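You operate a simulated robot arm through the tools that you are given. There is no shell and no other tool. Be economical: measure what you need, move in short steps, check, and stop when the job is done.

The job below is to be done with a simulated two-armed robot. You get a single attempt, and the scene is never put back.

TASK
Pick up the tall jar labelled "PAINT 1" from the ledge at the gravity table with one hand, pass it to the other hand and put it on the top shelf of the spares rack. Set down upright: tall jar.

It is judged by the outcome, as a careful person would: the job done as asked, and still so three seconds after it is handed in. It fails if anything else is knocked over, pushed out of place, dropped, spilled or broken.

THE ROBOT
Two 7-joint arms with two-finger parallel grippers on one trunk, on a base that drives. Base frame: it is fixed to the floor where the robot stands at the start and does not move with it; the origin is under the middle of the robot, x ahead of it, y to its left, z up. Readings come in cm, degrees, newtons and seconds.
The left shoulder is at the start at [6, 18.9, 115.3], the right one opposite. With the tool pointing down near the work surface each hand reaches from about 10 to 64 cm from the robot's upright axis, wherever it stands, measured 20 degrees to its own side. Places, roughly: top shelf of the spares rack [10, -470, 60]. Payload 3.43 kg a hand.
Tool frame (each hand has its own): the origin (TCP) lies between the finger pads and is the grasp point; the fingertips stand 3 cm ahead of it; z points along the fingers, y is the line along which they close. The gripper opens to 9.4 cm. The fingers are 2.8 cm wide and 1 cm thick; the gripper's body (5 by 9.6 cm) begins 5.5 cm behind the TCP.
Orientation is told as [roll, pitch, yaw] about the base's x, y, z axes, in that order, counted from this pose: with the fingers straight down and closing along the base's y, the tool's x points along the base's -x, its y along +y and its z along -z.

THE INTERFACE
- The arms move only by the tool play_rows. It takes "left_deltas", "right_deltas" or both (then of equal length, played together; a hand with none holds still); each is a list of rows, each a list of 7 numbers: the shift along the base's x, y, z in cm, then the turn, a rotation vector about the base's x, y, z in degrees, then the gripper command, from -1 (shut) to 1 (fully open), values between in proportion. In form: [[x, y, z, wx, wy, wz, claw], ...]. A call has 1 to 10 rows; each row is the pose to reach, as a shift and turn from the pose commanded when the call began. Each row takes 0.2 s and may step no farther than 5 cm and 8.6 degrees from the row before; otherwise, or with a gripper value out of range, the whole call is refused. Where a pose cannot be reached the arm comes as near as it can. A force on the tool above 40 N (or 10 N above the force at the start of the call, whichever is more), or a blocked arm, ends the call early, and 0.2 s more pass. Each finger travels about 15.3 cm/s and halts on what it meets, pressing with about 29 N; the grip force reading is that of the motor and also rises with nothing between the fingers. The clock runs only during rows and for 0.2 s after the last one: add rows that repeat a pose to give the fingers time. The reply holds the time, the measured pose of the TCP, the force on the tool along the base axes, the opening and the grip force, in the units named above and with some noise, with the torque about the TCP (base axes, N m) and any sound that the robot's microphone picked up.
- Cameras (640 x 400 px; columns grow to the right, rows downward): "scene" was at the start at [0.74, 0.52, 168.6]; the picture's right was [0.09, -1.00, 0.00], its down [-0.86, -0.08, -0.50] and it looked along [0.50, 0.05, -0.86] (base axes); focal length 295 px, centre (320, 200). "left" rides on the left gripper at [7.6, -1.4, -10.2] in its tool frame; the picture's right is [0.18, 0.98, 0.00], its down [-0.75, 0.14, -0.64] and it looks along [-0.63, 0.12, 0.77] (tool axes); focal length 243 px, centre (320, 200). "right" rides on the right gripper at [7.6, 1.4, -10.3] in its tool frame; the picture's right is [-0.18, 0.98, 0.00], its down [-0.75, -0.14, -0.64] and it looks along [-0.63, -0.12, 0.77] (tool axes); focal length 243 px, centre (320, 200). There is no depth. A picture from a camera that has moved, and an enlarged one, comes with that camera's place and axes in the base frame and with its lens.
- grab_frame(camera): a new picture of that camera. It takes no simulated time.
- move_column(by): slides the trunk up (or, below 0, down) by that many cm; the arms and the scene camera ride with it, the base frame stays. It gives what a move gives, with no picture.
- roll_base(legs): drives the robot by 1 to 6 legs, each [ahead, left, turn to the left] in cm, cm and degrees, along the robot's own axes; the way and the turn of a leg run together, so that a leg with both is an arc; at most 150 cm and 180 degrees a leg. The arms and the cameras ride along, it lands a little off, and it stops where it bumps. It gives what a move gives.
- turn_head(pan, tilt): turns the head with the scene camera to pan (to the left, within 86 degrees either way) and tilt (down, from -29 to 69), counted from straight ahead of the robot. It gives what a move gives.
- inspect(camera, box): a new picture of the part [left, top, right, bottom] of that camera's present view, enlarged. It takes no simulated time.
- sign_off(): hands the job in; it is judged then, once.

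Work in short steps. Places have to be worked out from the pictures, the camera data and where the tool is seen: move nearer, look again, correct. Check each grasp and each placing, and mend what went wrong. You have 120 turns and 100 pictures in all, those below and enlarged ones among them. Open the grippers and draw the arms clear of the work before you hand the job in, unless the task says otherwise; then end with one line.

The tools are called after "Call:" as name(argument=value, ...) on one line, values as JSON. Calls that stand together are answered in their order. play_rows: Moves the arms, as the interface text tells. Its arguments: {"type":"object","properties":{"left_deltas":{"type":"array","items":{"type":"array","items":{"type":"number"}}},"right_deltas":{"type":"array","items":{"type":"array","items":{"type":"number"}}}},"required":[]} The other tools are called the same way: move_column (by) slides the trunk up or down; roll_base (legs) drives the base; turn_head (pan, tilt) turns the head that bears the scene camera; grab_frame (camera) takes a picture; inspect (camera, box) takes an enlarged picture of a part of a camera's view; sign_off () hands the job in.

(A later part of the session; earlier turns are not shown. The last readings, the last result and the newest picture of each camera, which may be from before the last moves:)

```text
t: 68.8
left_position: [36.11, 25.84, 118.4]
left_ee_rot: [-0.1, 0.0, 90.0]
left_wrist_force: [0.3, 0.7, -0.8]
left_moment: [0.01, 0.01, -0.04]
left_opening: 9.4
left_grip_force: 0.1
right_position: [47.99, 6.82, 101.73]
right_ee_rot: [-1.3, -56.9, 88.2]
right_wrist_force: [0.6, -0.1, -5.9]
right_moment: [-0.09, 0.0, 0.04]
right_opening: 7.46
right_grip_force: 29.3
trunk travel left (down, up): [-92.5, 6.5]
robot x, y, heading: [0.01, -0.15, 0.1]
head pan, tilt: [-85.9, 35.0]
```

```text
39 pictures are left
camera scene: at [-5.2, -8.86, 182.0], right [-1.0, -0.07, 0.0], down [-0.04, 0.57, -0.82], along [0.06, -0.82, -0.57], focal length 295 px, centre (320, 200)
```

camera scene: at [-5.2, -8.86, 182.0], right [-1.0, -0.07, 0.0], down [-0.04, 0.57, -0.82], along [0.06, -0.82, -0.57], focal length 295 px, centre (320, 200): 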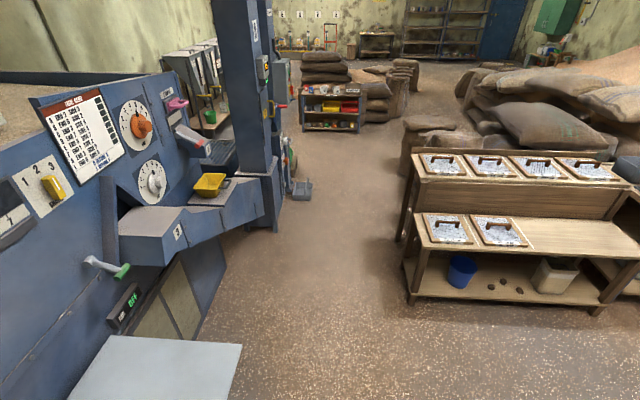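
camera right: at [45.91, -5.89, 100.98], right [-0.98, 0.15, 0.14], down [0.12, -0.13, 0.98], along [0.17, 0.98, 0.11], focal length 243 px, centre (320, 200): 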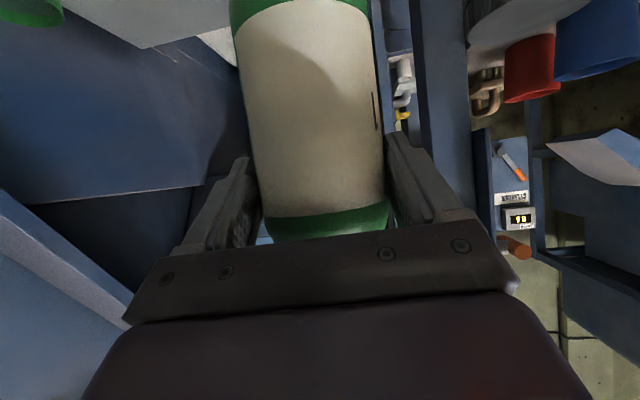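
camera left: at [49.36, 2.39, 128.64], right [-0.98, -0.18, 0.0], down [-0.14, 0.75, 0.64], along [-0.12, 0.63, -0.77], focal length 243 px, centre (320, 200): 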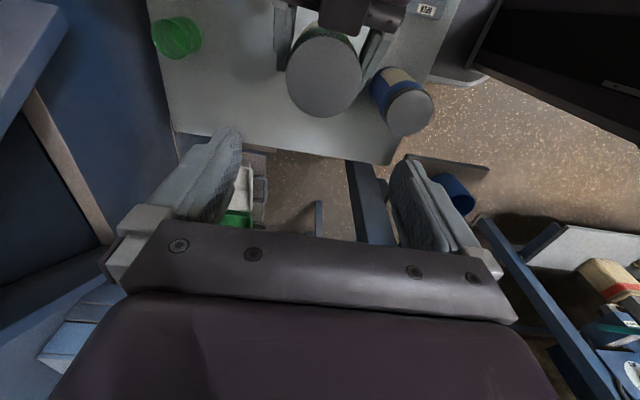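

The right wrist now carries the weight (−5.9 N). The corridor toward the rack is clear between the machine (x≳42) and the bench (x≲−59, from y≈−148). I back off 40 cm and turn right 90°.

Call:
roll_base(legs=[[-40, 0, 0], [0, 0, -90]])

Call:
turn_head(pan=0, tilt=30)

Call:
grab_frame(camera="scene")

```text
t: 75.1
left_position: [-13.78, -36.09, 118.28]
left_ee_rot: [0.0, -0.1, 0.1]
left_wrist_force: [-0.5, 0.1, -1.0]
left_moment: [0.01, 0.02, -0.01]
left_opening: 9.39
left_grip_force: 0.0
right_position: [-32.92, -48.03, 101.81]
right_ee_rot: [-1.4, -56.8, -1.6]
right_wrist_force: [0.2, 0.3, -5.5]
right_moment: [0.01, 0.09, 0.03]
right_opening: 7.43
right_grip_force: 29.3
trunk travel left (down, up): [-92.5, 6.5]
robot x, y, heading: [-39.6, -0.27, -89.8]
head pan, tilt: [-85.9, 35.0]
```

```text
t: 76.7
left_position: [-13.79, -36.08, 118.41]
left_ee_rot: [0.0, 0.0, 0.2]
left_wrist_force: [-0.5, 0.8, -0.1]
left_moment: [0.04, 0.02, 0.02]
left_opening: 9.39
left_grip_force: 0.1
right_position: [-32.86, -48.08, 101.64]
right_ee_rot: [-1.2, -56.9, -1.7]
right_wrist_force: [-0.5, 0.2, -6.3]
right_moment: [-0.03, 0.13, -0.02]
right_opening: 7.45
right_grip_force: 29.2
trunk travel left (down, up): [-92.5, 6.5]
robot x, y, heading: [-39.69, 0.11, -89.8]
head pan, tilt: [0.0, 30.0]
```

```text
38 pictures are left
camera scene: at [-39.63, -3.29, 182.77], right [-1.0, 0.0, 0.0], down [0.0, 0.5, -0.87], along [0.0, -0.87, -0.5], focal length 295 px, centre (320, 200)
```

scene: 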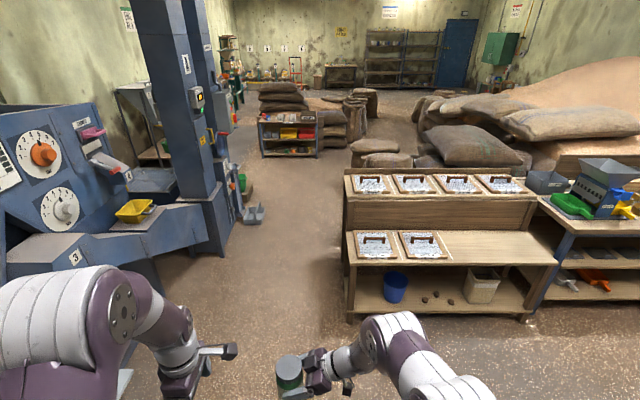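

I'm at (−40, 0) facing the rack. The clear lane is between the bench (x≈−61) and pillar/pedals (x≈34–44), so I shift to x≈−17 and drive to y≈−330.

Call:
roll_base(legs=[[60, 22, 0], [150, 0, 0], [120, 0, 0]])

Call:
grab_frame(camera="scene")

```text
t: 92.8
left_position: [11.85, -361.47, 118.29]
left_ee_rot: [0.0, 0.0, 1.2]
left_wrist_force: [0.0, -0.4, -0.1]
left_moment: [0.01, -0.01, 0.0]
left_opening: 9.41
left_grip_force: 0.2
right_position: [-6.93, -373.9, 101.75]
right_ee_rot: [-1.3, -56.9, -0.5]
right_wrist_force: [-0.3, 0.1, -6.3]
right_moment: [0.0, 0.1, 0.0]
right_opening: 7.4
right_grip_force: 29.5
trunk travel left (down, up): [-92.5, 6.5]
robot x, y, heading: [-14.65, -325.89, -88.7]
head pan, tilt: [0.0, 30.0]
```

```text
37 pictures are left
camera scene: at [-14.51, -329.24, 182.78], right [-1.0, -0.02, 0.0], down [-0.01, 0.5, -0.87], along [0.02, -0.87, -0.5], focal length 295 px, centre (320, 200)
```

scene: 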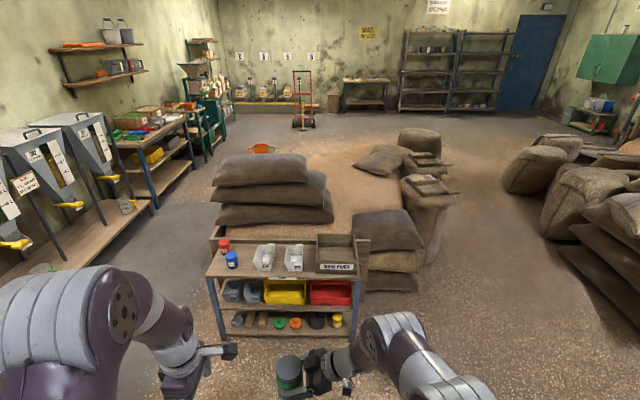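

Call:
inspect(camera="scene", box=[190, 210, 390, 310])

```text
3.20 times, centred on (290, 260) of scene
camera zoom: at [-14.51, -329.24, 182.78], right [-1.0, -0.02, 0.0], down [-0.01, 0.5, -0.87], along [0.02, -0.87, -0.5], focal length 945 px, centre (416, 8)
```

zoom: 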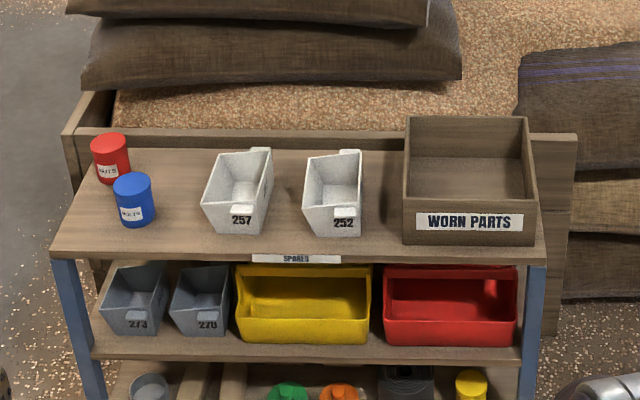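

Measured: shelf top z≈60, x −34…54, y −452.6…−483. The gap between the blue can (41.6, −463.6, r 3.7) and tray 257 (x ≤ 27) fits the jar; target (33.5, −458.5), approaching diagonally from the front. First I tuck the left hand back and move the jar hand 10 cm to the robot's left.

Call:
play_rows(left_deltas=[[1, 2.5, 1, 0, 0, 0, 1], [2, 5, 2, 0, 0, 0, 1], [3, 7.5, 3, 0, 0, 0, 1], [4, 10, 5, 0, 0, 0, 1], [5, 12, 6, 0, 0, 0, 1], [6, 14, 7, 0, 0, 0, 1]])

Call:
play_rows(right_deltas=[[1, 0, 0, 0, 0, 0, -1], [2.5, 0, 0, 0, 0, 0, -1], [4, 0, 0, 0, 0, 0, -1], [6, 0, 0, 0, 0, 0, -1], [8, 0, 0, 0, 0, 0, -1], [9.5, 0, 0, 0, 0, 0, -1], [10, 0, 0, 0, 0, 0, -1], [10, 0, 0, 0, 0, 0, -1]])

Call:
grab_frame(camera="scene")

```text
t: 94.2
left_position: [17.86, -347.31, 125.35]
left_ee_rot: [0.0, 0.0, 1.3]
left_wrist_force: [-0.5, 0.6, 0.2]
left_moment: [-0.01, -0.02, 0.01]
left_opening: 9.39
left_grip_force: 0.0
right_position: [-6.99, -373.87, 101.71]
right_ee_rot: [-1.3, -56.8, -0.5]
right_wrist_force: [0.6, 0.2, -5.8]
right_moment: [-0.03, 0.07, 0.02]
right_opening: 7.44
right_grip_force: 29.2
trunk travel left (down, up): [-92.5, 6.5]
robot x, y, heading: [-14.71, -326.3, -88.6]
head pan, tilt: [0.0, 30.0]
```

```text
t: 96.0
left_position: [17.84, -347.47, 125.37]
left_ee_rot: [0.0, -0.1, 1.2]
left_wrist_force: [0.1, -0.1, 0.1]
left_moment: [-0.01, 0.01, 0.0]
left_opening: 9.39
left_grip_force: 0.1
right_position: [3.12, -373.93, 101.78]
right_ee_rot: [-1.1, -56.9, -0.6]
right_wrist_force: [0.0, -0.4, -6.3]
right_moment: [-0.02, 0.09, 0.04]
right_opening: 7.4
right_grip_force: 29.1
trunk travel left (down, up): [-92.5, 6.5]
robot x, y, heading: [-14.81, -326.12, -88.6]
head pan, tilt: [0.0, 30.0]
```

```text
35 pictures are left
camera scene: at [-14.49, -329.3, 182.77], right [-1.0, -0.02, 0.0], down [-0.01, 0.5, -0.87], along [0.02, -0.87, -0.5], focal length 295 px, centre (320, 200)
```

scene: 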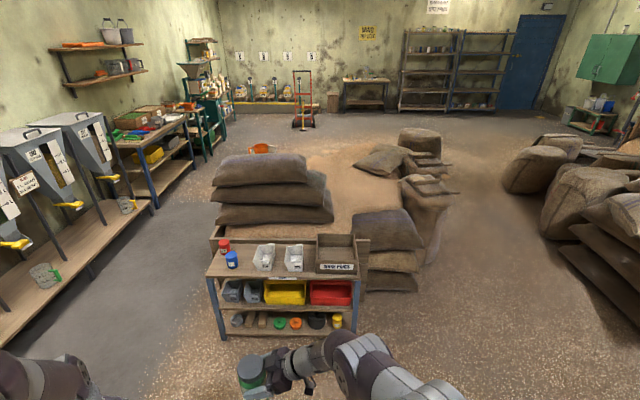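

All clear and the right hand is at robot-frame (48, 17). I drive ahead 60, left 81, and turn right 61°.

Call:
roll_base(legs=[[60, 0, 0], [0, 81, 0], [0, 0, -61.4]])

Call:
turn_head(pan=20, tilt=50)

Call:
grab_frame(camera="scene")

```text
t: 106.0
left_position: [64.58, -422.57, 125.36]
left_ee_rot: [0.0, 0.0, -59.8]
left_wrist_force: [0.4, 0.8, -0.8]
left_moment: [0.01, 0.02, -0.02]
left_opening: 9.4
left_grip_force: 0.1
right_position: [34.27, -422.39, 101.79]
right_ee_rot: [-1.1, -57.0, -61.6]
right_wrist_force: [0.0, 0.1, -6.3]
right_moment: [0.11, 0.05, -0.02]
right_opening: 7.36
right_grip_force: 28.3
trunk travel left (down, up): [-92.5, 6.5]
robot x, y, heading: [67.63, -383.54, -150.0]
head pan, tilt: [0.0, 30.0]
```

```text
t: 106.9
left_position: [64.56, -422.46, 125.44]
left_ee_rot: [0.0, 0.0, -59.8]
left_wrist_force: [0.7, 1.3, 0.4]
left_moment: [0.02, -0.02, -0.02]
left_opening: 9.4
left_grip_force: 0.0
right_position: [34.18, -422.46, 101.74]
right_ee_rot: [-1.2, -56.9, -61.4]
right_wrist_force: [0.3, 0.5, -5.7]
right_moment: [0.05, 0.04, 0.02]
right_opening: 7.39
right_grip_force: 28.9
trunk travel left (down, up): [-92.5, 6.5]
robot x, y, heading: [67.51, -383.43, -149.7]
head pan, tilt: [20.0, 50.0]
```

```text
34 pictures are left
camera scene: at [67.7, -386.78, 179.83], right [-0.77, 0.64, 0.0], down [0.49, 0.59, -0.64], along [-0.41, -0.49, -0.77], focal length 295 px, centre (320, 200)
```

scene: 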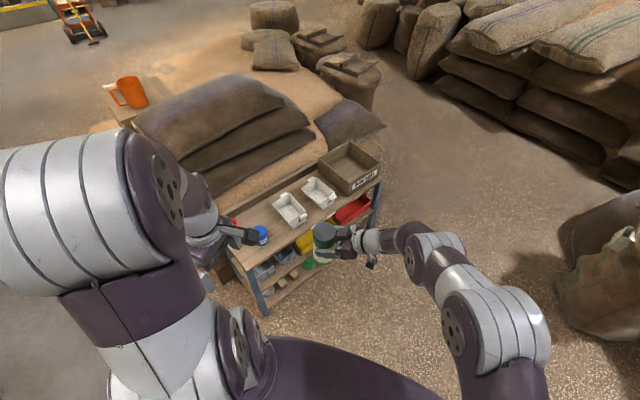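

Robot is at (67.5, −383.4), heading −150 as intended. The grip opening drifted slightly, so I check the jar from the right camera before going on.

Call:
grab_frame(camera="right")

Call:
inspect(camera="scene", box=[190, 150, 400, 320])

```text
33 pictures are left
camera right: at [29.66, -410.5, 101.03], right [0.92, 0.36, 0.14], down [-0.17, 0.05, 0.98], along [0.35, -0.93, 0.11], focal length 243 px, centre (320, 200)
```

right: 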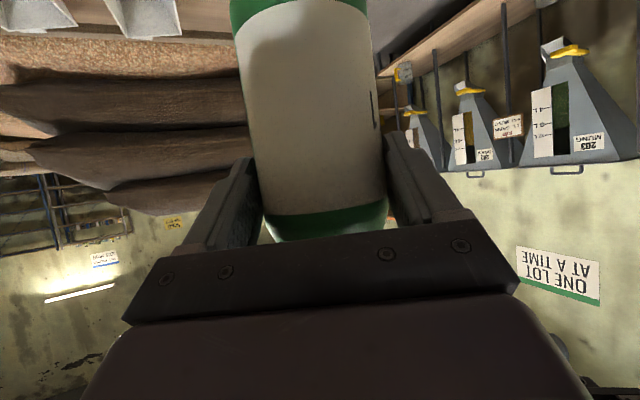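

```text
2.35 times, centred on (295, 235) of scene
camera zoom: at [67.7, -386.78, 179.83], right [-0.77, 0.64, 0.0], down [0.49, 0.59, -0.64], along [-0.41, -0.49, -0.77], focal length 695 px, centre (379, 118)
```

zoom: 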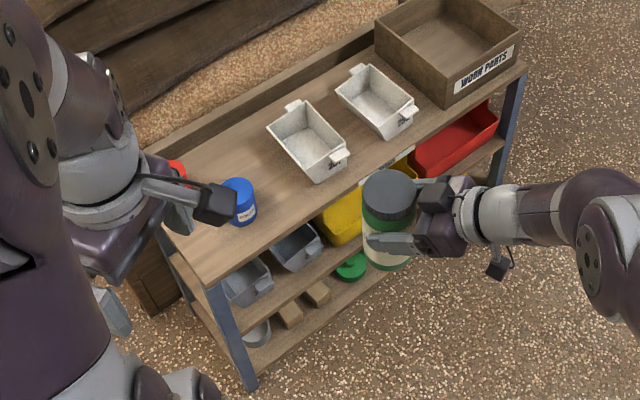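

The jar hasn't moved in the grip. Refined: can (41.3, −462), tray left edge x≈28, jar now ≈(35.2, −423.3) with bottom ≈92.5; target (33.5, −458.3). I lower the right arm 13 cm and raise the left 8 cm while still in front of the rack.

Call:
play_rows(left_deltas=[[0, 0, 1, 0, 0, 0, 1], [0, 0, 2, 0, 0, 0, 1], [0, 0, 3, 0, 0, 0, 1], [0, 0, 4, 0, 0, 0, 1], [0, 0, 5, 0, 0, 0, 1], [0, 0, 6, 0, 0, 0, 1], [0, 0, 7, 0, 0, 0, 1], [0, 0, 8, 0, 0, 0, 1], [0, 0, 8, 0, 0, 0, 1], [0, 0, 8, 0, 0, 0, 1]], right_deltas=[[0, 0, -0.7, 0, 0, 0, -1], [0, 0, -2, 0, 0, 0, -1], [0, 0, -3.5, 0, 0, 0, -1], [0, 0, -5, 0, 0, 0, -1], [0, 0, -7, 0, 0, 0, -1], [0, 0, -9, 0, 0, 0, -1], [0, 0, -11, 0, 0, 0, -1], [0, 0, -12.3, 0, 0, 0, -1], [0, 0, -13, 0, 0, 0, -1], [0, 0, -13, 0, 0, 0, -1]])

Call:
roll_base(legs=[[9, 14, 0]])

Call:
grab_frame(camera="scene")

```text
t: 109.1
left_position: [64.35, -422.72, 133.3]
left_ee_rot: [0.0, -0.1, -59.8]
left_wrist_force: [0.1, -0.4, 0.3]
left_moment: [0.02, 0.05, 0.01]
left_opening: 9.39
left_grip_force: 0.1
right_position: [34.25, -422.47, 88.89]
right_ee_rot: [-1.2, -56.9, -61.4]
right_wrist_force: [0.3, 1.2, -6.0]
right_moment: [0.07, 0.05, -0.03]
right_opening: 7.37
right_grip_force: 29.4
trunk travel left (down, up): [-92.5, 6.5]
robot x, y, heading: [67.6, -383.76, -149.7]
head pan, tilt: [20.0, 50.0]
```

```text
t: 110.5
left_position: [63.61, -439.12, 133.48]
left_ee_rot: [-0.1, -0.1, -60.0]
left_wrist_force: [0.0, 0.0, -0.1]
left_moment: [-0.02, -0.01, -0.02]
left_opening: 9.41
left_grip_force: 0.0
right_position: [33.52, -438.93, 88.94]
right_ee_rot: [-1.3, -57.0, -61.7]
right_wrist_force: [0.9, 0.4, -5.4]
right_moment: [0.06, 0.01, -0.01]
right_opening: 7.37
right_grip_force: 29.0
trunk travel left (down, up): [-92.5, 6.5]
robot x, y, heading: [66.64, -400.28, -149.8]
head pan, tilt: [20.0, 50.0]
```

```text
31 pictures are left
camera scene: at [67.02, -403.21, 179.83], right [-0.77, 0.64, 0.0], down [0.49, 0.59, -0.64], along [-0.41, -0.49, -0.77], focal length 295 px, centre (320, 200)
```

scene: 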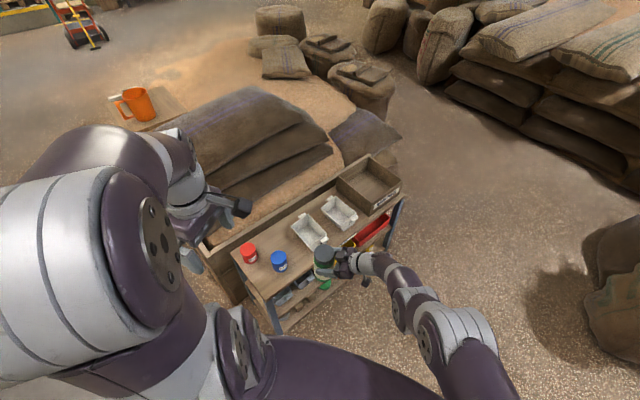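

Everything is clear; jar bottom ≈79.7, above can and tray tops (~70). I drive the remaining [9.7, 15.7] so the jar stands over the gap.

Call:
roll_base(legs=[[9.7, 15.7, 0]])

Call:
turn_head(pan=20, tilt=62)

Call:
grab_frame(camera="scene")

Call:
grab_frame(camera="left")

```text
t: 112.1
left_position: [62.94, -458.15, 133.31]
left_ee_rot: [0.0, 0.0, -60.0]
left_wrist_force: [-0.6, 0.7, -0.6]
left_moment: [-0.02, -0.03, 0.03]
left_opening: 9.4
left_grip_force: 0.0
right_position: [32.83, -457.87, 88.87]
right_ee_rot: [-1.2, -56.8, -61.8]
right_wrist_force: [-0.6, 0.2, -6.3]
right_moment: [0.09, 0.08, -0.02]
right_opening: 7.35
right_grip_force: 29.2
trunk travel left (down, up): [-92.5, 6.5]
robot x, y, heading: [66.03, -419.69, -150.0]
head pan, tilt: [20.0, 50.0]
```

```text
t: 112.8
left_position: [63.12, -458.52, 133.24]
left_ee_rot: [0.1, 0.2, -60.0]
left_wrist_force: [0.4, 0.3, -0.6]
left_moment: [0.0, 0.0, 0.0]
left_opening: 9.41
left_grip_force: 0.1
right_position: [32.78, -458.26, 88.61]
right_ee_rot: [-1.0, -56.8, -61.9]
right_wrist_force: [0.4, -0.1, -6.0]
right_moment: [0.09, 0.04, -0.01]
right_opening: 7.36
right_grip_force: 29.1
trunk travel left (down, up): [-92.5, 6.5]
robot x, y, heading: [65.91, -419.56, -150.0]
head pan, tilt: [20.0, 62.0]
```

```text
30 pictures are left
camera scene: at [67.24, -421.81, 178.34], right [-0.77, 0.64, 0.0], down [0.57, 0.68, -0.47], along [-0.3, -0.36, -0.88], focal length 295 px, centre (320, 200)
```

scene: 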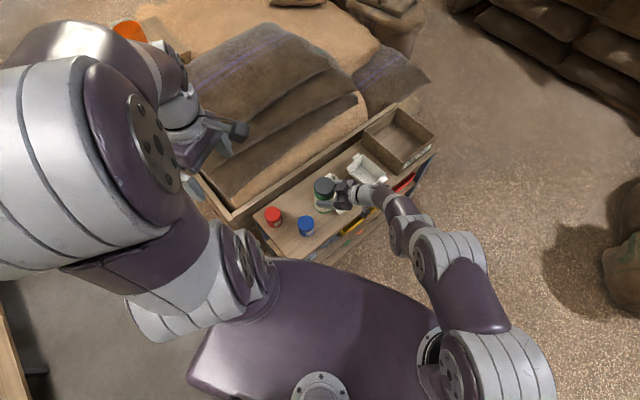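

```text
29 pictures are left
camera left: at [57.88, -452.64, 143.65], right [0.76, 0.65, 0.0], down [0.5, -0.58, 0.64], along [0.42, -0.49, -0.77], focal length 243 px, centre (320, 200)
```

left: 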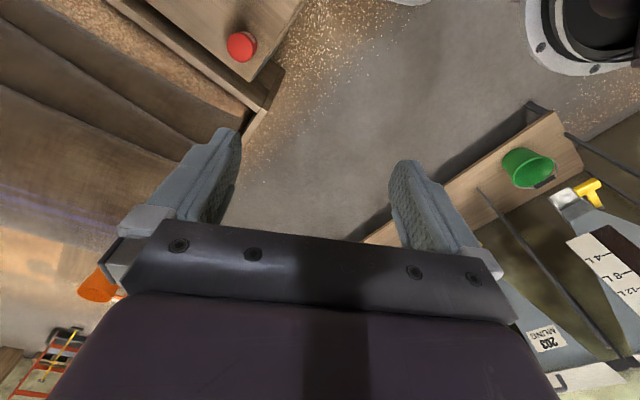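

I zoom to locate the jar relative to can and tray from above.

Call:
inspect(camera="scene", box=[250, 130, 430, 260])

Call:
grab_frame(camera="right")

```text
3.08 times, centred on (340, 195) of scene
camera zoom: at [67.24, -421.81, 178.34], right [-0.77, 0.64, 0.0], down [0.57, 0.68, -0.47], along [-0.3, -0.36, -0.88], focal length 909 px, centre (258, 215)
```

zoom: 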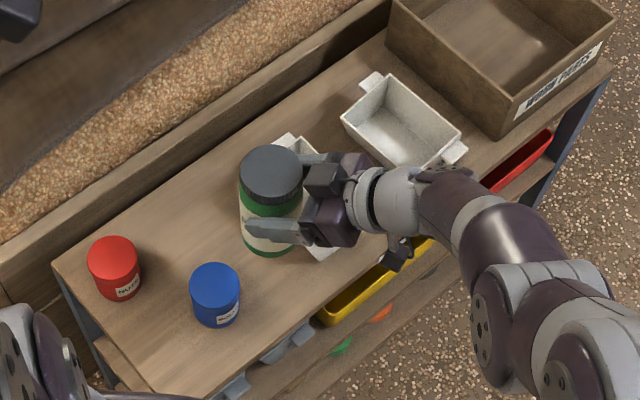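

```text
27 pictures are left
camera right: at [28.27, -446.2, 87.94], right [0.92, 0.36, 0.14], down [-0.17, 0.05, 0.98], along [0.35, -0.93, 0.11], focal length 243 px, centre (320, 200)
```

right: 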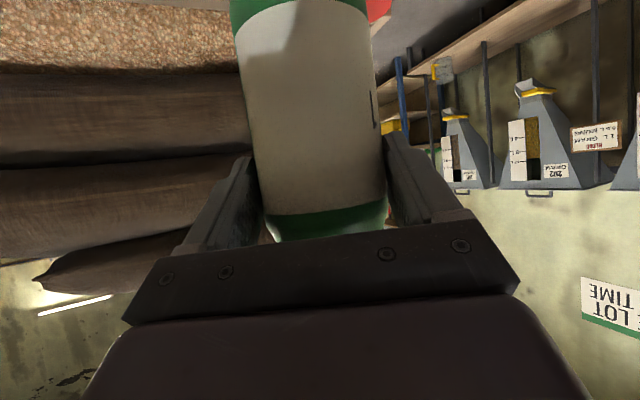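

Jar ≈(33.7, −459.5) is too close to the can (41, −462.4); I shift it by (−1.4, +1.5) to ≈(32.3, −458), then lower the trunk 16 cm.

Call:
play_rows(right_deltas=[[-0.5, 0.5, 0, 0, 0, 0, -1], [-1, 1, 0, 0, 0, 0, -1], [-1.4, 1.5, 0, 0, 0, 0, -1], [-1.4, 1.5, 0, 0, 0, 0, -1]])

Call:
move_column(by=-8)

Call:
inspect(camera="scene", box=[250, 130, 430, 260])

```text
t: 113.8
left_position: [62.98, -458.42, 133.34]
left_ee_rot: [0.0, 0.1, -60.0]
left_wrist_force: [-0.2, 0.3, 0.2]
left_moment: [0.01, -0.02, -0.01]
left_opening: 9.39
left_grip_force: 0.1
right_position: [31.3, -456.56, 88.83]
right_ee_rot: [-1.1, -56.8, -61.9]
right_wrist_force: [0.0, -0.6, -5.4]
right_moment: [0.09, 0.05, 0.02]
right_opening: 7.36
right_grip_force: 29.2
trunk travel left (down, up): [-92.5, 6.5]
robot x, y, heading: [66.31, -419.92, -150.0]
head pan, tilt: [20.0, 62.0]
```

```text
t: 115.0
left_position: [62.94, -458.34, 125.31]
left_ee_rot: [0.0, 0.0, -60.1]
left_wrist_force: [0.4, -0.6, 0.2]
left_moment: [0.02, 0.01, 0.0]
left_opening: 9.4
left_grip_force: 0.1
right_position: [31.49, -456.71, 80.69]
right_ee_rot: [-1.2, -56.8, -61.9]
right_wrist_force: [0.9, 0.5, -6.3]
right_moment: [0.07, 0.03, 0.02]
right_opening: 7.36
right_grip_force: 29.6
trunk travel left (down, up): [-84.5, 14.5]
robot x, y, heading: [66.38, -419.74, -150.0]
head pan, tilt: [20.0, 62.0]
```

```text
3.08 times, centred on (340, 195) of scene
camera zoom: at [67.25, -421.65, 170.34], right [-0.77, 0.64, 0.0], down [0.57, 0.68, -0.47], along [-0.3, -0.36, -0.88], focal length 909 px, centre (258, 215)
```

zoom: 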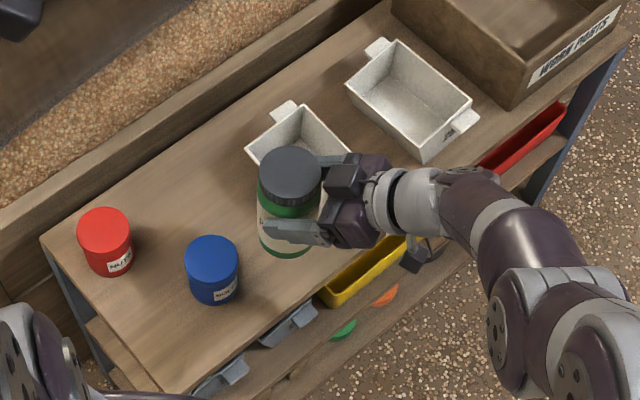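

From this nearer view the tray's left edge is at x≈28 and the can at (41.1, −462.1); jar ≈(32.4, −457.9). I shift by (+1.4, +0.5) to center it between them, then lower 7 cm and look again.

Call:
play_rows(right_deltas=[[0.5, 0.2, 0, 0, 0, 0, -1], [1, 0.4, 0, 0, 0, 0, -1], [1.4, 0.5, 0, 0, 0, 0, -1], [1.4, 0.5, 0, 0, 0, 0, -1]])

Call:
inspect(camera="scene", box=[260, 150, 380, 240])

```text
t: 116.0
left_position: [62.98, -458.39, 125.35]
left_ee_rot: [0.0, 0.1, -60.0]
left_wrist_force: [-0.1, -0.5, -0.2]
left_moment: [-0.01, 0.02, 0.0]
left_opening: 9.43
left_grip_force: 0.1
right_position: [32.89, -456.15, 80.78]
right_ee_rot: [-1.1, -56.8, -61.9]
right_wrist_force: [0.8, 0.6, -6.2]
right_moment: [0.11, 0.03, 0.03]
right_opening: 7.39
right_grip_force: 29.3
trunk travel left (down, up): [-84.5, 14.5]
robot x, y, heading: [66.3, -419.4, -150.3]
head pan, tilt: [20.0, 62.0]
```

```text
4.44 times, centred on (320, 195) of scene
camera zoom: at [67.24, -421.66, 170.34], right [-0.77, 0.64, 0.0], down [0.57, 0.68, -0.47], along [-0.3, -0.36, -0.88], focal length 1313 px, centre (320, 222)
```

zoom: 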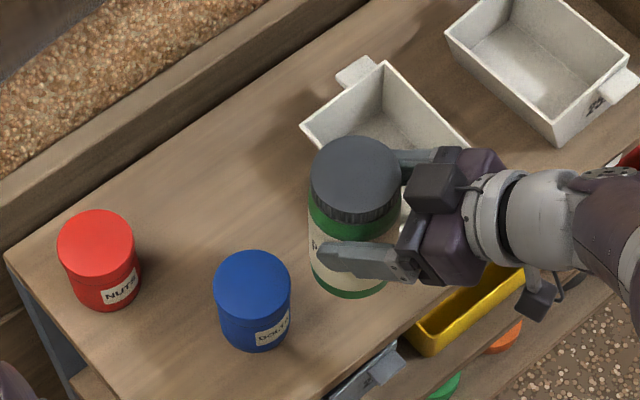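

The jar would sit a bit near the front edge, so I move it 0.7 cm deeper and lower the trunk 8 cm (bottom then ≈63.5).

Call:
play_rows(right_deltas=[[-0.1, -0.4, 0, 0, 0, 0, -1], [-0.2, -0.8, 0, 0, 0, 0, -1], [-0.2, -0.8, 0, 0, 0, 0, -1]])

Call:
move_column(by=-8)

Call:
inspect(camera="scene", box=[260, 150, 380, 240])

Call:
grab_frame(camera="right")

```text
t: 116.8
left_position: [62.91, -458.4, 125.29]
left_ee_rot: [0.0, 0.0, -59.9]
left_wrist_force: [0.3, 0.2, 0.2]
left_moment: [0.02, 0.0, 0.0]
left_opening: 9.38
left_grip_force: 0.1
right_position: [32.52, -457.02, 80.84]
right_ee_rot: [-1.1, -56.9, -62.0]
right_wrist_force: [-0.1, 0.2, -5.7]
right_moment: [0.07, 0.04, 0.01]
right_opening: 7.37
right_grip_force: 28.9
trunk travel left (down, up): [-84.5, 14.5]
robot x, y, heading: [66.37, -419.65, -149.8]
head pan, tilt: [20.0, 62.0]
```

```text
t: 118.0
left_position: [63.05, -458.37, 117.32]
left_ee_rot: [0.0, 0.0, -59.9]
left_wrist_force: [-0.1, -0.3, -0.4]
left_moment: [0.02, 0.0, 0.03]
left_opening: 9.38
left_grip_force: 0.1
right_position: [32.67, -456.79, 72.8]
right_ee_rot: [-1.2, -56.9, -61.8]
right_wrist_force: [-0.7, 0.3, -5.5]
right_moment: [0.08, 0.06, -0.01]
right_opening: 7.35
right_grip_force: 29.1
trunk travel left (down, up): [-76.5, 22.5]
robot x, y, heading: [66.48, -419.58, -150.1]
head pan, tilt: [20.0, 62.0]
```

```text
4.44 times, centred on (320, 195) of scene
camera zoom: at [67.26, -421.64, 162.34], right [-0.77, 0.64, 0.0], down [0.57, 0.68, -0.47], along [-0.3, -0.36, -0.88], focal length 1313 px, centre (320, 222)
```

zoom: 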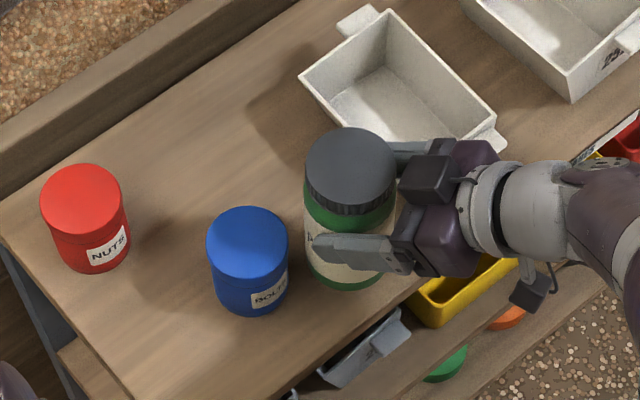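

```text
23 pictures are left
camera right: at [28.11, -444.9, 72.04], right [0.92, 0.36, 0.14], down [-0.17, 0.05, 0.98], along [0.35, -0.93, 0.11], focal length 243 px, centre (320, 200)
```

right: 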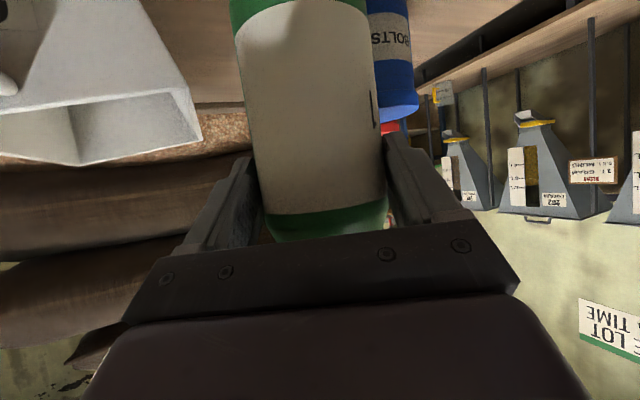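

Clearances look good. I go 0.4 cm deeper and lower 2.8 cm, just above the shelf.

Call:
play_rows(right_deltas=[[0, -0.4, 0, 0, 0, 0, -1], [0, -0.4, -0.7, 0, 0, 0, -1], [0, -0.4, -1.4, 0, 0, 0, -1], [0, -0.4, -2.1, 0, 0, 0, -1], [0, -0.4, -2.5, 0, 0, 0, -1], [0, -0.4, -2.8, 0, 0, 0, -1], [0, -0.4, -2.8, 0, 0, 0, -1]])

Call:
play_rows(right_deltas=[[0, 0, -0.2, 0, 0, 0, -1], [0, 0, -0.4, 0, 0, 0, -1], [0, 0, -0.4, 0, 0, 0, -1]])

```text
t: 119.5
left_position: [62.9, -458.39, 117.16]
left_ee_rot: [0.0, 0.1, -60.0]
left_wrist_force: [-0.2, -0.5, 0.2]
left_moment: [0.0, 0.03, -0.01]
left_opening: 9.39
left_grip_force: 0.1
right_position: [32.28, -458.16, 71.61]
right_ee_rot: [-1.9, -56.9, -61.1]
right_wrist_force: [0.3, 1.6, -7.2]
right_moment: [0.05, 0.05, -0.02]
right_opening: 7.33
right_grip_force: 28.8
trunk travel left (down, up): [-76.5, 22.5]
robot x, y, heading: [66.4, -419.41, -149.9]
head pan, tilt: [20.0, 62.0]
```

```text
t: 120.2
left_position: [63.01, -458.38, 117.32]
left_ee_rot: [0.1, 0.0, -60.0]
left_wrist_force: [0.4, -0.3, -0.4]
left_moment: [0.0, -0.04, -0.05]
left_opening: 9.36
left_grip_force: 0.1
right_position: [32.23, -458.24, 71.77]
right_ee_rot: [-1.0, -56.7, -61.8]
right_wrist_force: [0.0, 0.8, -5.8]
right_moment: [0.03, 0.06, 0.0]
right_opening: 7.38
right_grip_force: 29.5
trunk travel left (down, up): [-76.5, 22.5]
robot x, y, heading: [66.37, -419.49, -150.2]
head pan, tilt: [20.0, 62.0]
stopped in row 3 (right hand): the arm was blocked; the commanded pose is now the measured one
```

The arm was blocked with no tool contact force, so a link may be touching something. I look at the whole scene.

Call:
grab_frame(camera="scene")

Call:
inspect(camera="scene", box=[240, 130, 440, 260])

```text
22 pictures are left
camera scene: at [67.25, -421.65, 162.34], right [-0.77, 0.64, 0.0], down [0.57, 0.68, -0.47], along [-0.3, -0.36, -0.88], focal length 295 px, centre (320, 200)
```

scene: 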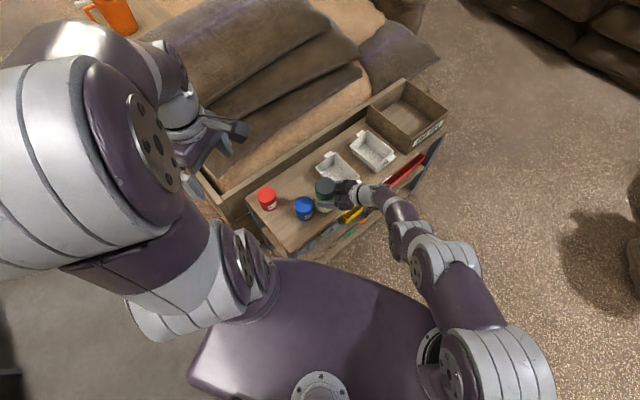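

```text
3.08 times, centred on (340, 195) of scene
camera zoom: at [67.25, -421.65, 162.34], right [-0.77, 0.64, 0.0], down [0.57, 0.68, -0.47], along [-0.3, -0.36, -0.88], focal length 909 px, centre (258, 215)
```

zoom: 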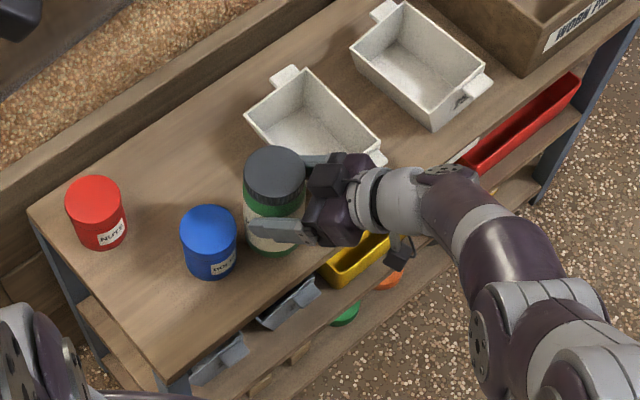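

No tool contact is visible; the arm link itself seems limited, so I use the trunk for the remaining descent. First I restore y by +0.8 and lower the trunk 1 cm.

Call:
play_rows(right_deltas=[[0.1, 0.4, 0, 0, 0, 0, -1], [0.2, 0.8, 0, 0, 0, 0, -1], [0.2, 0.8, 0, 0, 0, 0, -1]])

Call:
move_column(by=-1)

```text
t: 121.0
left_position: [62.93, -458.32, 117.31]
left_ee_rot: [0.0, -0.1, -60.1]
left_wrist_force: [0.1, 0.1, 0.8]
left_moment: [0.02, 0.0, 0.07]
left_opening: 9.43
left_grip_force: 0.0
right_position: [32.46, -457.27, 71.46]
right_ee_rot: [-0.5, -56.8, -62.2]
right_wrist_force: [0.3, 0.1, -6.1]
right_moment: [0.05, 0.03, -0.01]
right_opening: 7.39
right_grip_force: 29.3
trunk travel left (down, up): [-76.5, 22.5]
robot x, y, heading: [66.3, -419.69, -149.6]
head pan, tilt: [20.0, 62.0]
```

```text
t: 121.6
left_position: [62.99, -458.38, 116.37]
left_ee_rot: [0.0, 0.0, -60.0]
left_wrist_force: [0.3, 0.0, 0.4]
left_moment: [0.01, -0.03, 0.01]
left_opening: 9.4
left_grip_force: 0.1
right_position: [32.59, -457.19, 70.4]
right_ee_rot: [-0.6, -56.7, -62.2]
right_wrist_force: [-0.7, 0.5, -5.7]
right_moment: [0.07, 0.06, 0.01]
right_opening: 7.34
right_grip_force: 29.3
trunk travel left (down, up): [-75.5, 23.5]
robot x, y, heading: [66.4, -419.43, -150.0]
head pan, tilt: [20.0, 62.0]
```

The trunk descent works freely (TCP 70.4, no contact). I check clearance, then go on in 0.5 cm steps.

Call:
inspect(camera="scene", box=[275, 150, 375, 230])

Call:
move_column(by=-0.5)

```text
5.00 times, centred on (325, 190) of scene
camera zoom: at [67.25, -421.65, 161.33], right [-0.77, 0.64, 0.0], down [0.57, 0.68, -0.47], along [-0.3, -0.36, -0.88], focal length 1477 px, centre (295, 250)
```

zoom: 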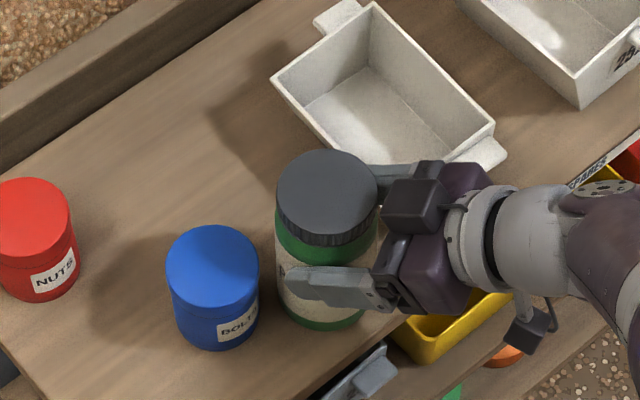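

```text
t: 122.1
left_position: [63.08, -458.53, 115.83]
left_ee_rot: [0.0, 0.0, -60.0]
left_wrist_force: [-0.5, -0.2, -0.8]
left_moment: [0.0, 0.01, -0.02]
left_opening: 9.38
left_grip_force: 0.1
right_position: [32.46, -457.18, 69.93]
right_ee_rot: [-0.6, -56.6, -62.1]
right_wrist_force: [-0.3, -0.4, -6.1]
right_moment: [0.08, 0.03, -0.05]
right_opening: 7.34
right_grip_force: 29.3
trunk travel left (down, up): [-75.0, 24.0]
robot x, y, heading: [66.02, -419.26, -150.0]
head pan, tilt: [20.0, 62.0]
```

Call:
grab_frame(camera="right")

Call:
move_column(by=-0.5)

```text
19 pictures are left
camera right: at [27.92, -445.28, 69.26], right [0.92, 0.36, 0.15], down [-0.18, 0.05, 0.98], along [0.35, -0.93, 0.11], focal length 243 px, centre (320, 200)
```

right: 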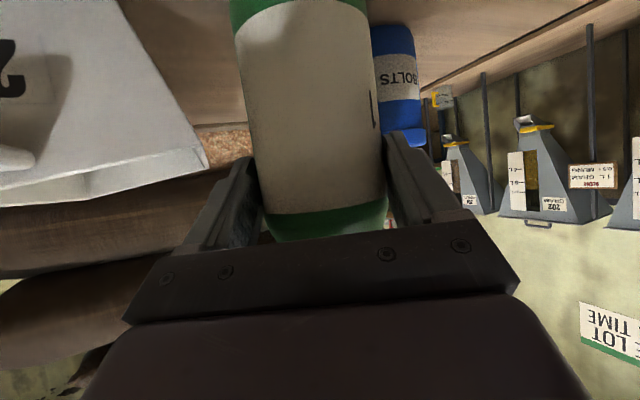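

```text
t: 122.7
left_position: [63.3, -458.26, 115.47]
left_ee_rot: [0.0, -0.1, -60.1]
left_wrist_force: [-0.3, 0.1, -0.5]
left_moment: [0.02, 0.01, 0.0]
left_opening: 9.38
left_grip_force: 0.0
right_position: [32.47, -457.24, 69.92]
right_ee_rot: [-1.2, -57.0, -61.5]
right_wrist_force: [0.7, 6.7, 22.1]
right_moment: [-0.56, -0.34, 0.02]
right_opening: 7.36
right_grip_force: 28.9
trunk travel left (down, up): [-74.5, 24.5]
robot x, y, heading: [66.1, -419.48, -150.2]
head pan, tilt: [20.0, 62.0]
```

Contact at 22 N: the jar stands on the shelf. I ease off 0.2 cm, open just to about 8.4 cm, and look.

Call:
play_rows(right_deltas=[[0, 0, 0.2, 0, 0, 0, -1], [0, 0, 0.2, 0, 0, 0, 0.6], [0, 0, 0.2, 0, 0, 0, 0.7], [0, 0, 0.2, 0, 0, 0, 0.8], [0, 0, 0.2, 0, 0, 0, 0.8]])

Call:
grab_frame(camera="right")

Call:
inspect(camera="scene", box=[275, 150, 375, 230])

```text
t: 123.8
left_position: [62.99, -458.35, 115.33]
left_ee_rot: [0.0, -0.1, -60.1]
left_wrist_force: [0.5, -0.8, 0.0]
left_moment: [0.0, 0.0, 0.01]
left_opening: 9.41
left_grip_force: 0.0
right_position: [32.37, -457.32, 69.77]
right_ee_rot: [-0.6, -56.6, -62.0]
right_wrist_force: [-0.5, 0.5, -0.4]
right_moment: [0.0, 0.0, 0.06]
right_opening: 8.44
right_grip_force: 0.1
trunk travel left (down, up): [-74.5, 24.5]
robot x, y, heading: [66.43, -419.31, -150.1]
head pan, tilt: [20.0, 62.0]
```

```text
18 pictures are left
camera right: at [27.96, -445.23, 69.04], right [0.92, 0.36, 0.15], down [-0.18, 0.05, 0.98], along [0.35, -0.93, 0.11], focal length 243 px, centre (320, 200)
```

right: 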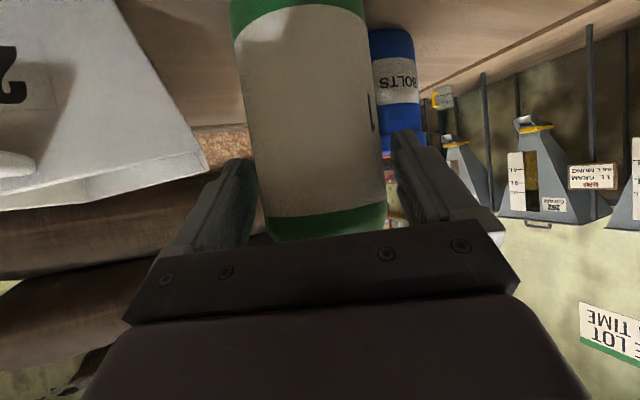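

```text
5.00 times, centred on (325, 190) of scene
camera zoom: at [67.32, -421.57, 160.34], right [-0.77, 0.64, 0.0], down [0.57, 0.68, -0.47], along [-0.3, -0.36, -0.88], focal length 1477 px, centre (295, 250)
```

zoom: 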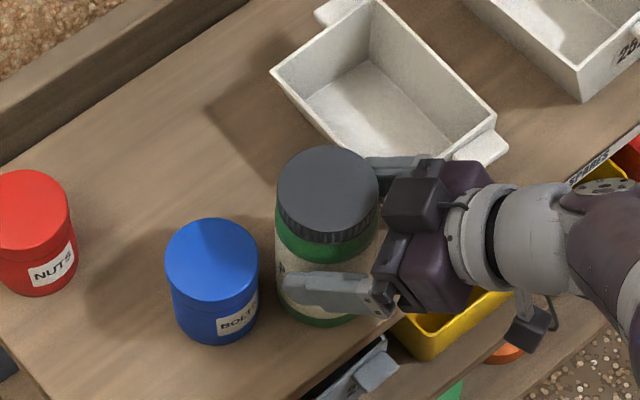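

Released and upright. I open a bit more for clearance and back out along the fingers' direction (−0.46, +0.89).

Call:
play_rows(right_deltas=[[0, 0, 0, 0, 0, 0, 0.95], [0, 0, 0, 0, 0, 0, 0.95], [-0.46, 0.89, 0, 0, 0, 0, 0.95], [-1.38, 2.67, 0, 0, 0, 0, 0.95], [-2.3, 4.45, 0, 0, 0, 0, 0.95], [-3.2, 6.2, 0, 0, 0, 0, 0.95], [-4.1, 8, 0, 0, 0, 0, 0.95], [-5.1, 9.8, 0, 0, 0, 0, 0.95], [-6, 11.6, 0, 0, 0, 0, 0.95]])

Call:
grab_frame(camera="right")

Call:
inspect(camera="scene", box=[255, 130, 395, 240])

```text
t: 125.8
left_position: [62.92, -458.39, 115.34]
left_ee_rot: [0.0, -0.1, -60.0]
left_wrist_force: [-0.2, -0.2, -0.2]
left_moment: [0.0, -0.02, -0.01]
left_opening: 9.39
left_grip_force: 0.1
right_position: [26.55, -446.45, 69.53]
right_ee_rot: [-0.9, -56.3, -62.0]
right_wrist_force: [0.4, 0.0, -0.8]
right_moment: [0.0, 0.0, 0.0]
right_opening: 9.18
right_grip_force: 0.1
right hand out of reach, approached as far as the arm can: row 9
trunk travel left (down, up): [-74.5, 24.5]
robot x, y, heading: [66.3, -419.59, -150.1]
head pan, tilt: [20.0, 62.0]
```

```text
16 pictures are left
camera right: at [21.97, -434.49, 68.86], right [0.92, 0.36, 0.15], down [-0.17, 0.04, 0.98], along [0.35, -0.93, 0.1], focal length 243 px, centre (320, 200)
```

right: 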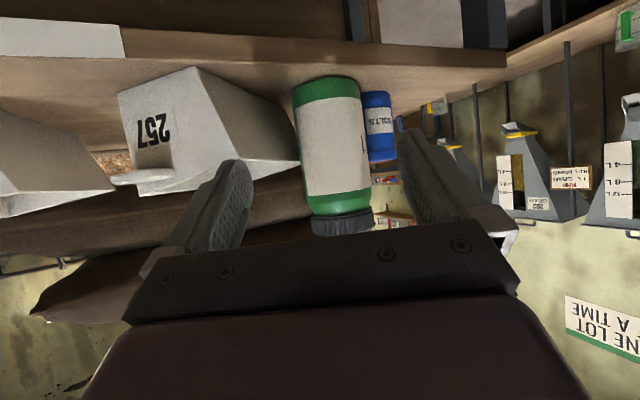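

```text
3.64 times, centred on (325, 185) of scene
camera zoom: at [67.26, -421.55, 160.34], right [-0.77, 0.64, 0.0], down [0.57, 0.68, -0.47], along [-0.3, -0.36, -0.88], focal length 1074 px, centre (302, 254)
```

zoom: 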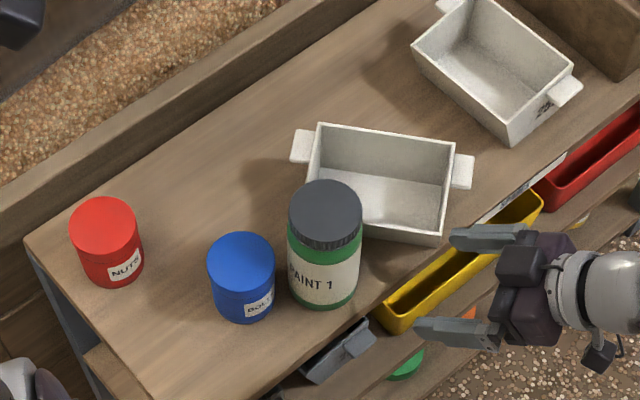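

Retreating hooked tray 257: it turned about 43° and slid ~4 cm (originally aligned, rim x 17.7–27.7, y −457.7…−472). The jar and can are fine; I must put the tray back. I raise the trunk, back away, and re-face the rack so the left hand can reach the tray from above.

Call:
move_column(by=24)

Call:
roll_base(legs=[[-40, 0, 0], [0, 0, 60], [0, -98, 0]])

Call:
turn_head(pan=15, tilt=55)

Call:
grab_frame(camera="scene")

```text
t: 128.3
left_position: [63.15, -458.37, 139.17]
left_ee_rot: [-0.1, -0.1, -60.0]
left_wrist_force: [0.8, -0.3, 0.0]
left_moment: [-0.01, -0.03, 0.02]
left_opening: 9.41
left_grip_force: 0.1
right_position: [26.52, -446.42, 93.55]
right_ee_rot: [-0.8, -56.4, -62.1]
right_wrist_force: [0.0, 0.4, 0.7]
right_moment: [-0.01, 0.0, 0.0]
right_opening: 9.19
right_grip_force: 0.1
trunk travel left (down, up): [-98.5, 0.5]
robot x, y, heading: [66.03, -419.55, -149.9]
head pan, tilt: [20.0, 62.0]
```

```text
t: 138.1
left_position: [37.32, -421.51, 139.29]
left_ee_rot: [0.0, 0.0, 0.3]
left_wrist_force: [-0.6, 0.7, 0.9]
left_moment: [-0.02, -0.02, 0.02]
left_opening: 9.42
left_grip_force: 0.1
right_position: [9.0, -447.34, 93.66]
right_ee_rot: [-0.7, -56.3, -1.7]
right_wrist_force: [-1.7, 0.7, -0.2]
right_moment: [0.01, 0.02, 0.0]
right_opening: 9.16
right_grip_force: 0.1
trunk travel left (down, up): [-98.5, 0.5]
robot x, y, heading: [4.93, -399.32, -89.5]
head pan, tilt: [20.0, 62.0]
```

```text
t: 138.8
left_position: [37.37, -421.4, 139.36]
left_ee_rot: [0.0, -0.1, 0.2]
left_wrist_force: [-1.0, 0.8, -0.1]
left_moment: [0.02, -0.01, -0.01]
left_opening: 9.4
left_grip_force: 0.1
right_position: [9.03, -447.23, 93.67]
right_ee_rot: [-0.7, -56.4, -1.7]
right_wrist_force: [0.3, -0.8, 0.1]
right_moment: [-0.02, 0.04, 0.01]
right_opening: 9.18
right_grip_force: 0.1
trunk travel left (down, up): [-98.5, 0.5]
robot x, y, heading: [5.32, -399.92, -89.4]
head pan, tilt: [15.0, 55.0]
```

```text
14 pictures are left
camera scene: at [7.06, -400.55, 185.17], right [-0.96, -0.27, 0.0], down [-0.22, 0.79, -0.57], along [0.15, -0.55, -0.82], focal length 295 px, centre (320, 200)
```

scene: 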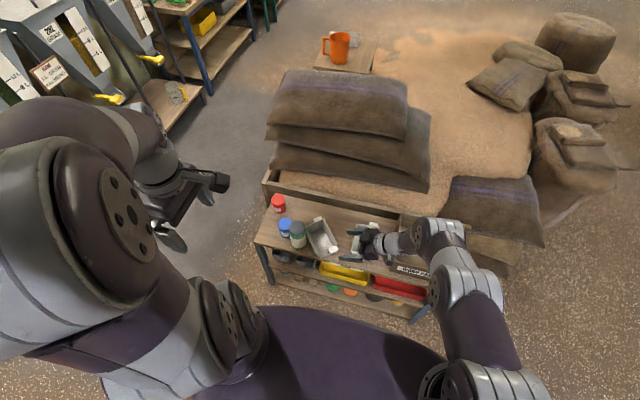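

Now facing the rack. I zoom on the tray for its exact pose and move the right hand aside to the right while bringing the left hand's yaw from 90° toward 43° (relative).

Call:
inspect(camera="scene", box=[260, 180, 400, 280])

Call:
play_rows(left_deltas=[[0, -2, -1, 0, 0, -7.9, 0], [-1, -5, -2, 0, 0, -15.8, 0], [-2.5, -8, -4, 0, 0, -23.7, 0], [-5, -11, -6, 0, 0, -31.6, 0], [-7.5, -14, -8, 0, 0, -39.5, 0], [-10, -17, -10, 0, 0, -47.3, 0], [-10, -17, -10, 0, 0, -47.3, 0]], right_deltas=[[-2, 0, 0, 0, 0, 0, 1], [-4, 0, 0, 0, 0, 0, 1], [-6, 1, 0, 0, 0, 0, 1], [-8, 2, 0, 0, 0, 0, 1], [-11, 2, 0, 0, 0, 0, 1], [-14, 2, 0, 0, 0, 0, 1], [-14, 2, 0, 0, 0, 0, 1]])

```text
4.00 times, centred on (330, 230) of scene
camera zoom: at [7.06, -400.55, 185.17], right [-0.96, -0.27, 0.0], down [-0.22, 0.79, -0.57], along [0.15, -0.55, -0.82], focal length 1182 px, centre (280, 80)
```

zoom: 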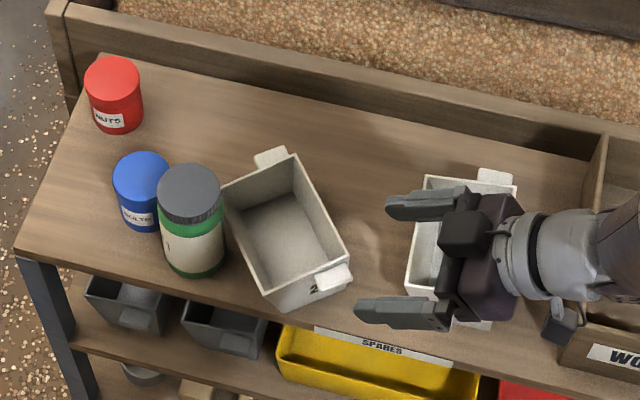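

```text
t: 140.4
left_position: [27.3, -438.38, 129.25]
left_ee_rot: [0.0, 0.0, -47.0]
left_wrist_force: [-0.6, -0.7, -0.5]
left_moment: [-0.02, -0.01, -0.01]
left_opening: 4.71
left_grip_force: 0.2
right_position: [-2.51, -442.61, 95.21]
right_ee_rot: [-0.2, -54.0, -2.4]
right_wrist_force: [0.0, 1.1, -0.3]
right_moment: [-0.04, 0.0, -0.01]
right_opening: 9.39
right_grip_force: 0.0
right hand out of reach, approached as far as the arm can: row 2, 3, 4, 5, 6, 7
trunk travel left (down, up): [-98.5, 0.5]
robot x, y, heading: [5.25, -399.8, -89.5]
head pan, tilt: [15.0, 55.0]
```

Tray now: centre (22.75, −460), turned ≈41°. I'll straddle its right long wall at M=(19.25, −463.4), then rotate/slide it to centre (22.5, −464.6). First bring the left hand above M.

Call:
play_rows(left_deltas=[[-1, -3.5, -2, 0, 0, -1, 0], [-2, -7, -4.5, 0, 0, -2, 0], [-3, -10.5, -7, 0, 0, -3, 0], [-4.2, -14, -10, 0, 0, -3.5, 0], [-5.4, -17.5, -13, 0, 0, -3.5, 0], [-6.6, -21, -16, 0, 0, -3.5, 0], [-7.6, -24, -19, 0, 0, -3.5, 0], [-8.05, -25, -21, 0, 0, -3.5, 0], [-8.05, -25, -21, 0, 0, -3.5, 0]])

Call:
move_column(by=-20)

Call:
grab_frame(camera="left")

```text
t: 142.4
left_position: [19.5, -461.38, 109.4]
left_ee_rot: [0.0, 0.0, -50.3]
left_wrist_force: [-0.1, 0.1, -0.1]
left_moment: [0.0, -0.01, 0.0]
left_opening: 4.71
left_grip_force: 0.1
left hand out of reach, approached as far as the arm can: row 7, 8, 9
right_position: [-2.54, -442.63, 95.23]
right_ee_rot: [-0.1, -54.2, -2.3]
right_wrist_force: [-0.5, -0.1, 0.0]
right_moment: [0.01, 0.02, -0.01]
right_opening: 9.38
right_grip_force: 0.1
trunk travel left (down, up): [-98.5, 0.5]
robot x, y, heading: [4.64, -399.54, -89.7]
head pan, tilt: [15.0, 55.0]
```

```text
t: 144.6
left_position: [19.39, -461.42, 89.48]
left_ee_rot: [0.0, 0.0, -50.4]
left_wrist_force: [-0.4, -0.2, 0.7]
left_moment: [-0.02, -0.02, 0.01]
left_opening: 4.7
left_grip_force: 0.1
right_position: [-2.46, -442.68, 75.18]
right_ee_rot: [-0.2, -54.1, -2.3]
right_wrist_force: [0.2, -0.5, -1.1]
right_moment: [-0.01, 0.03, 0.02]
right_opening: 9.38
right_grip_force: 0.0
trunk travel left (down, up): [-78.5, 20.5]
robot x, y, heading: [4.75, -399.36, -89.5]
head pan, tilt: [15.0, 55.0]
```

```text
12 pictures are left
camera left: at [13.46, -456.45, 99.82], right [0.64, 0.77, 0.0], down [0.59, -0.49, 0.64], along [0.49, -0.41, -0.77], focal length 243 px, centre (320, 200)
```

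left: 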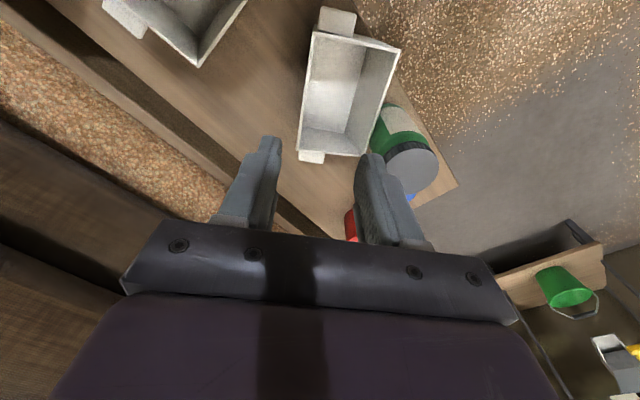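

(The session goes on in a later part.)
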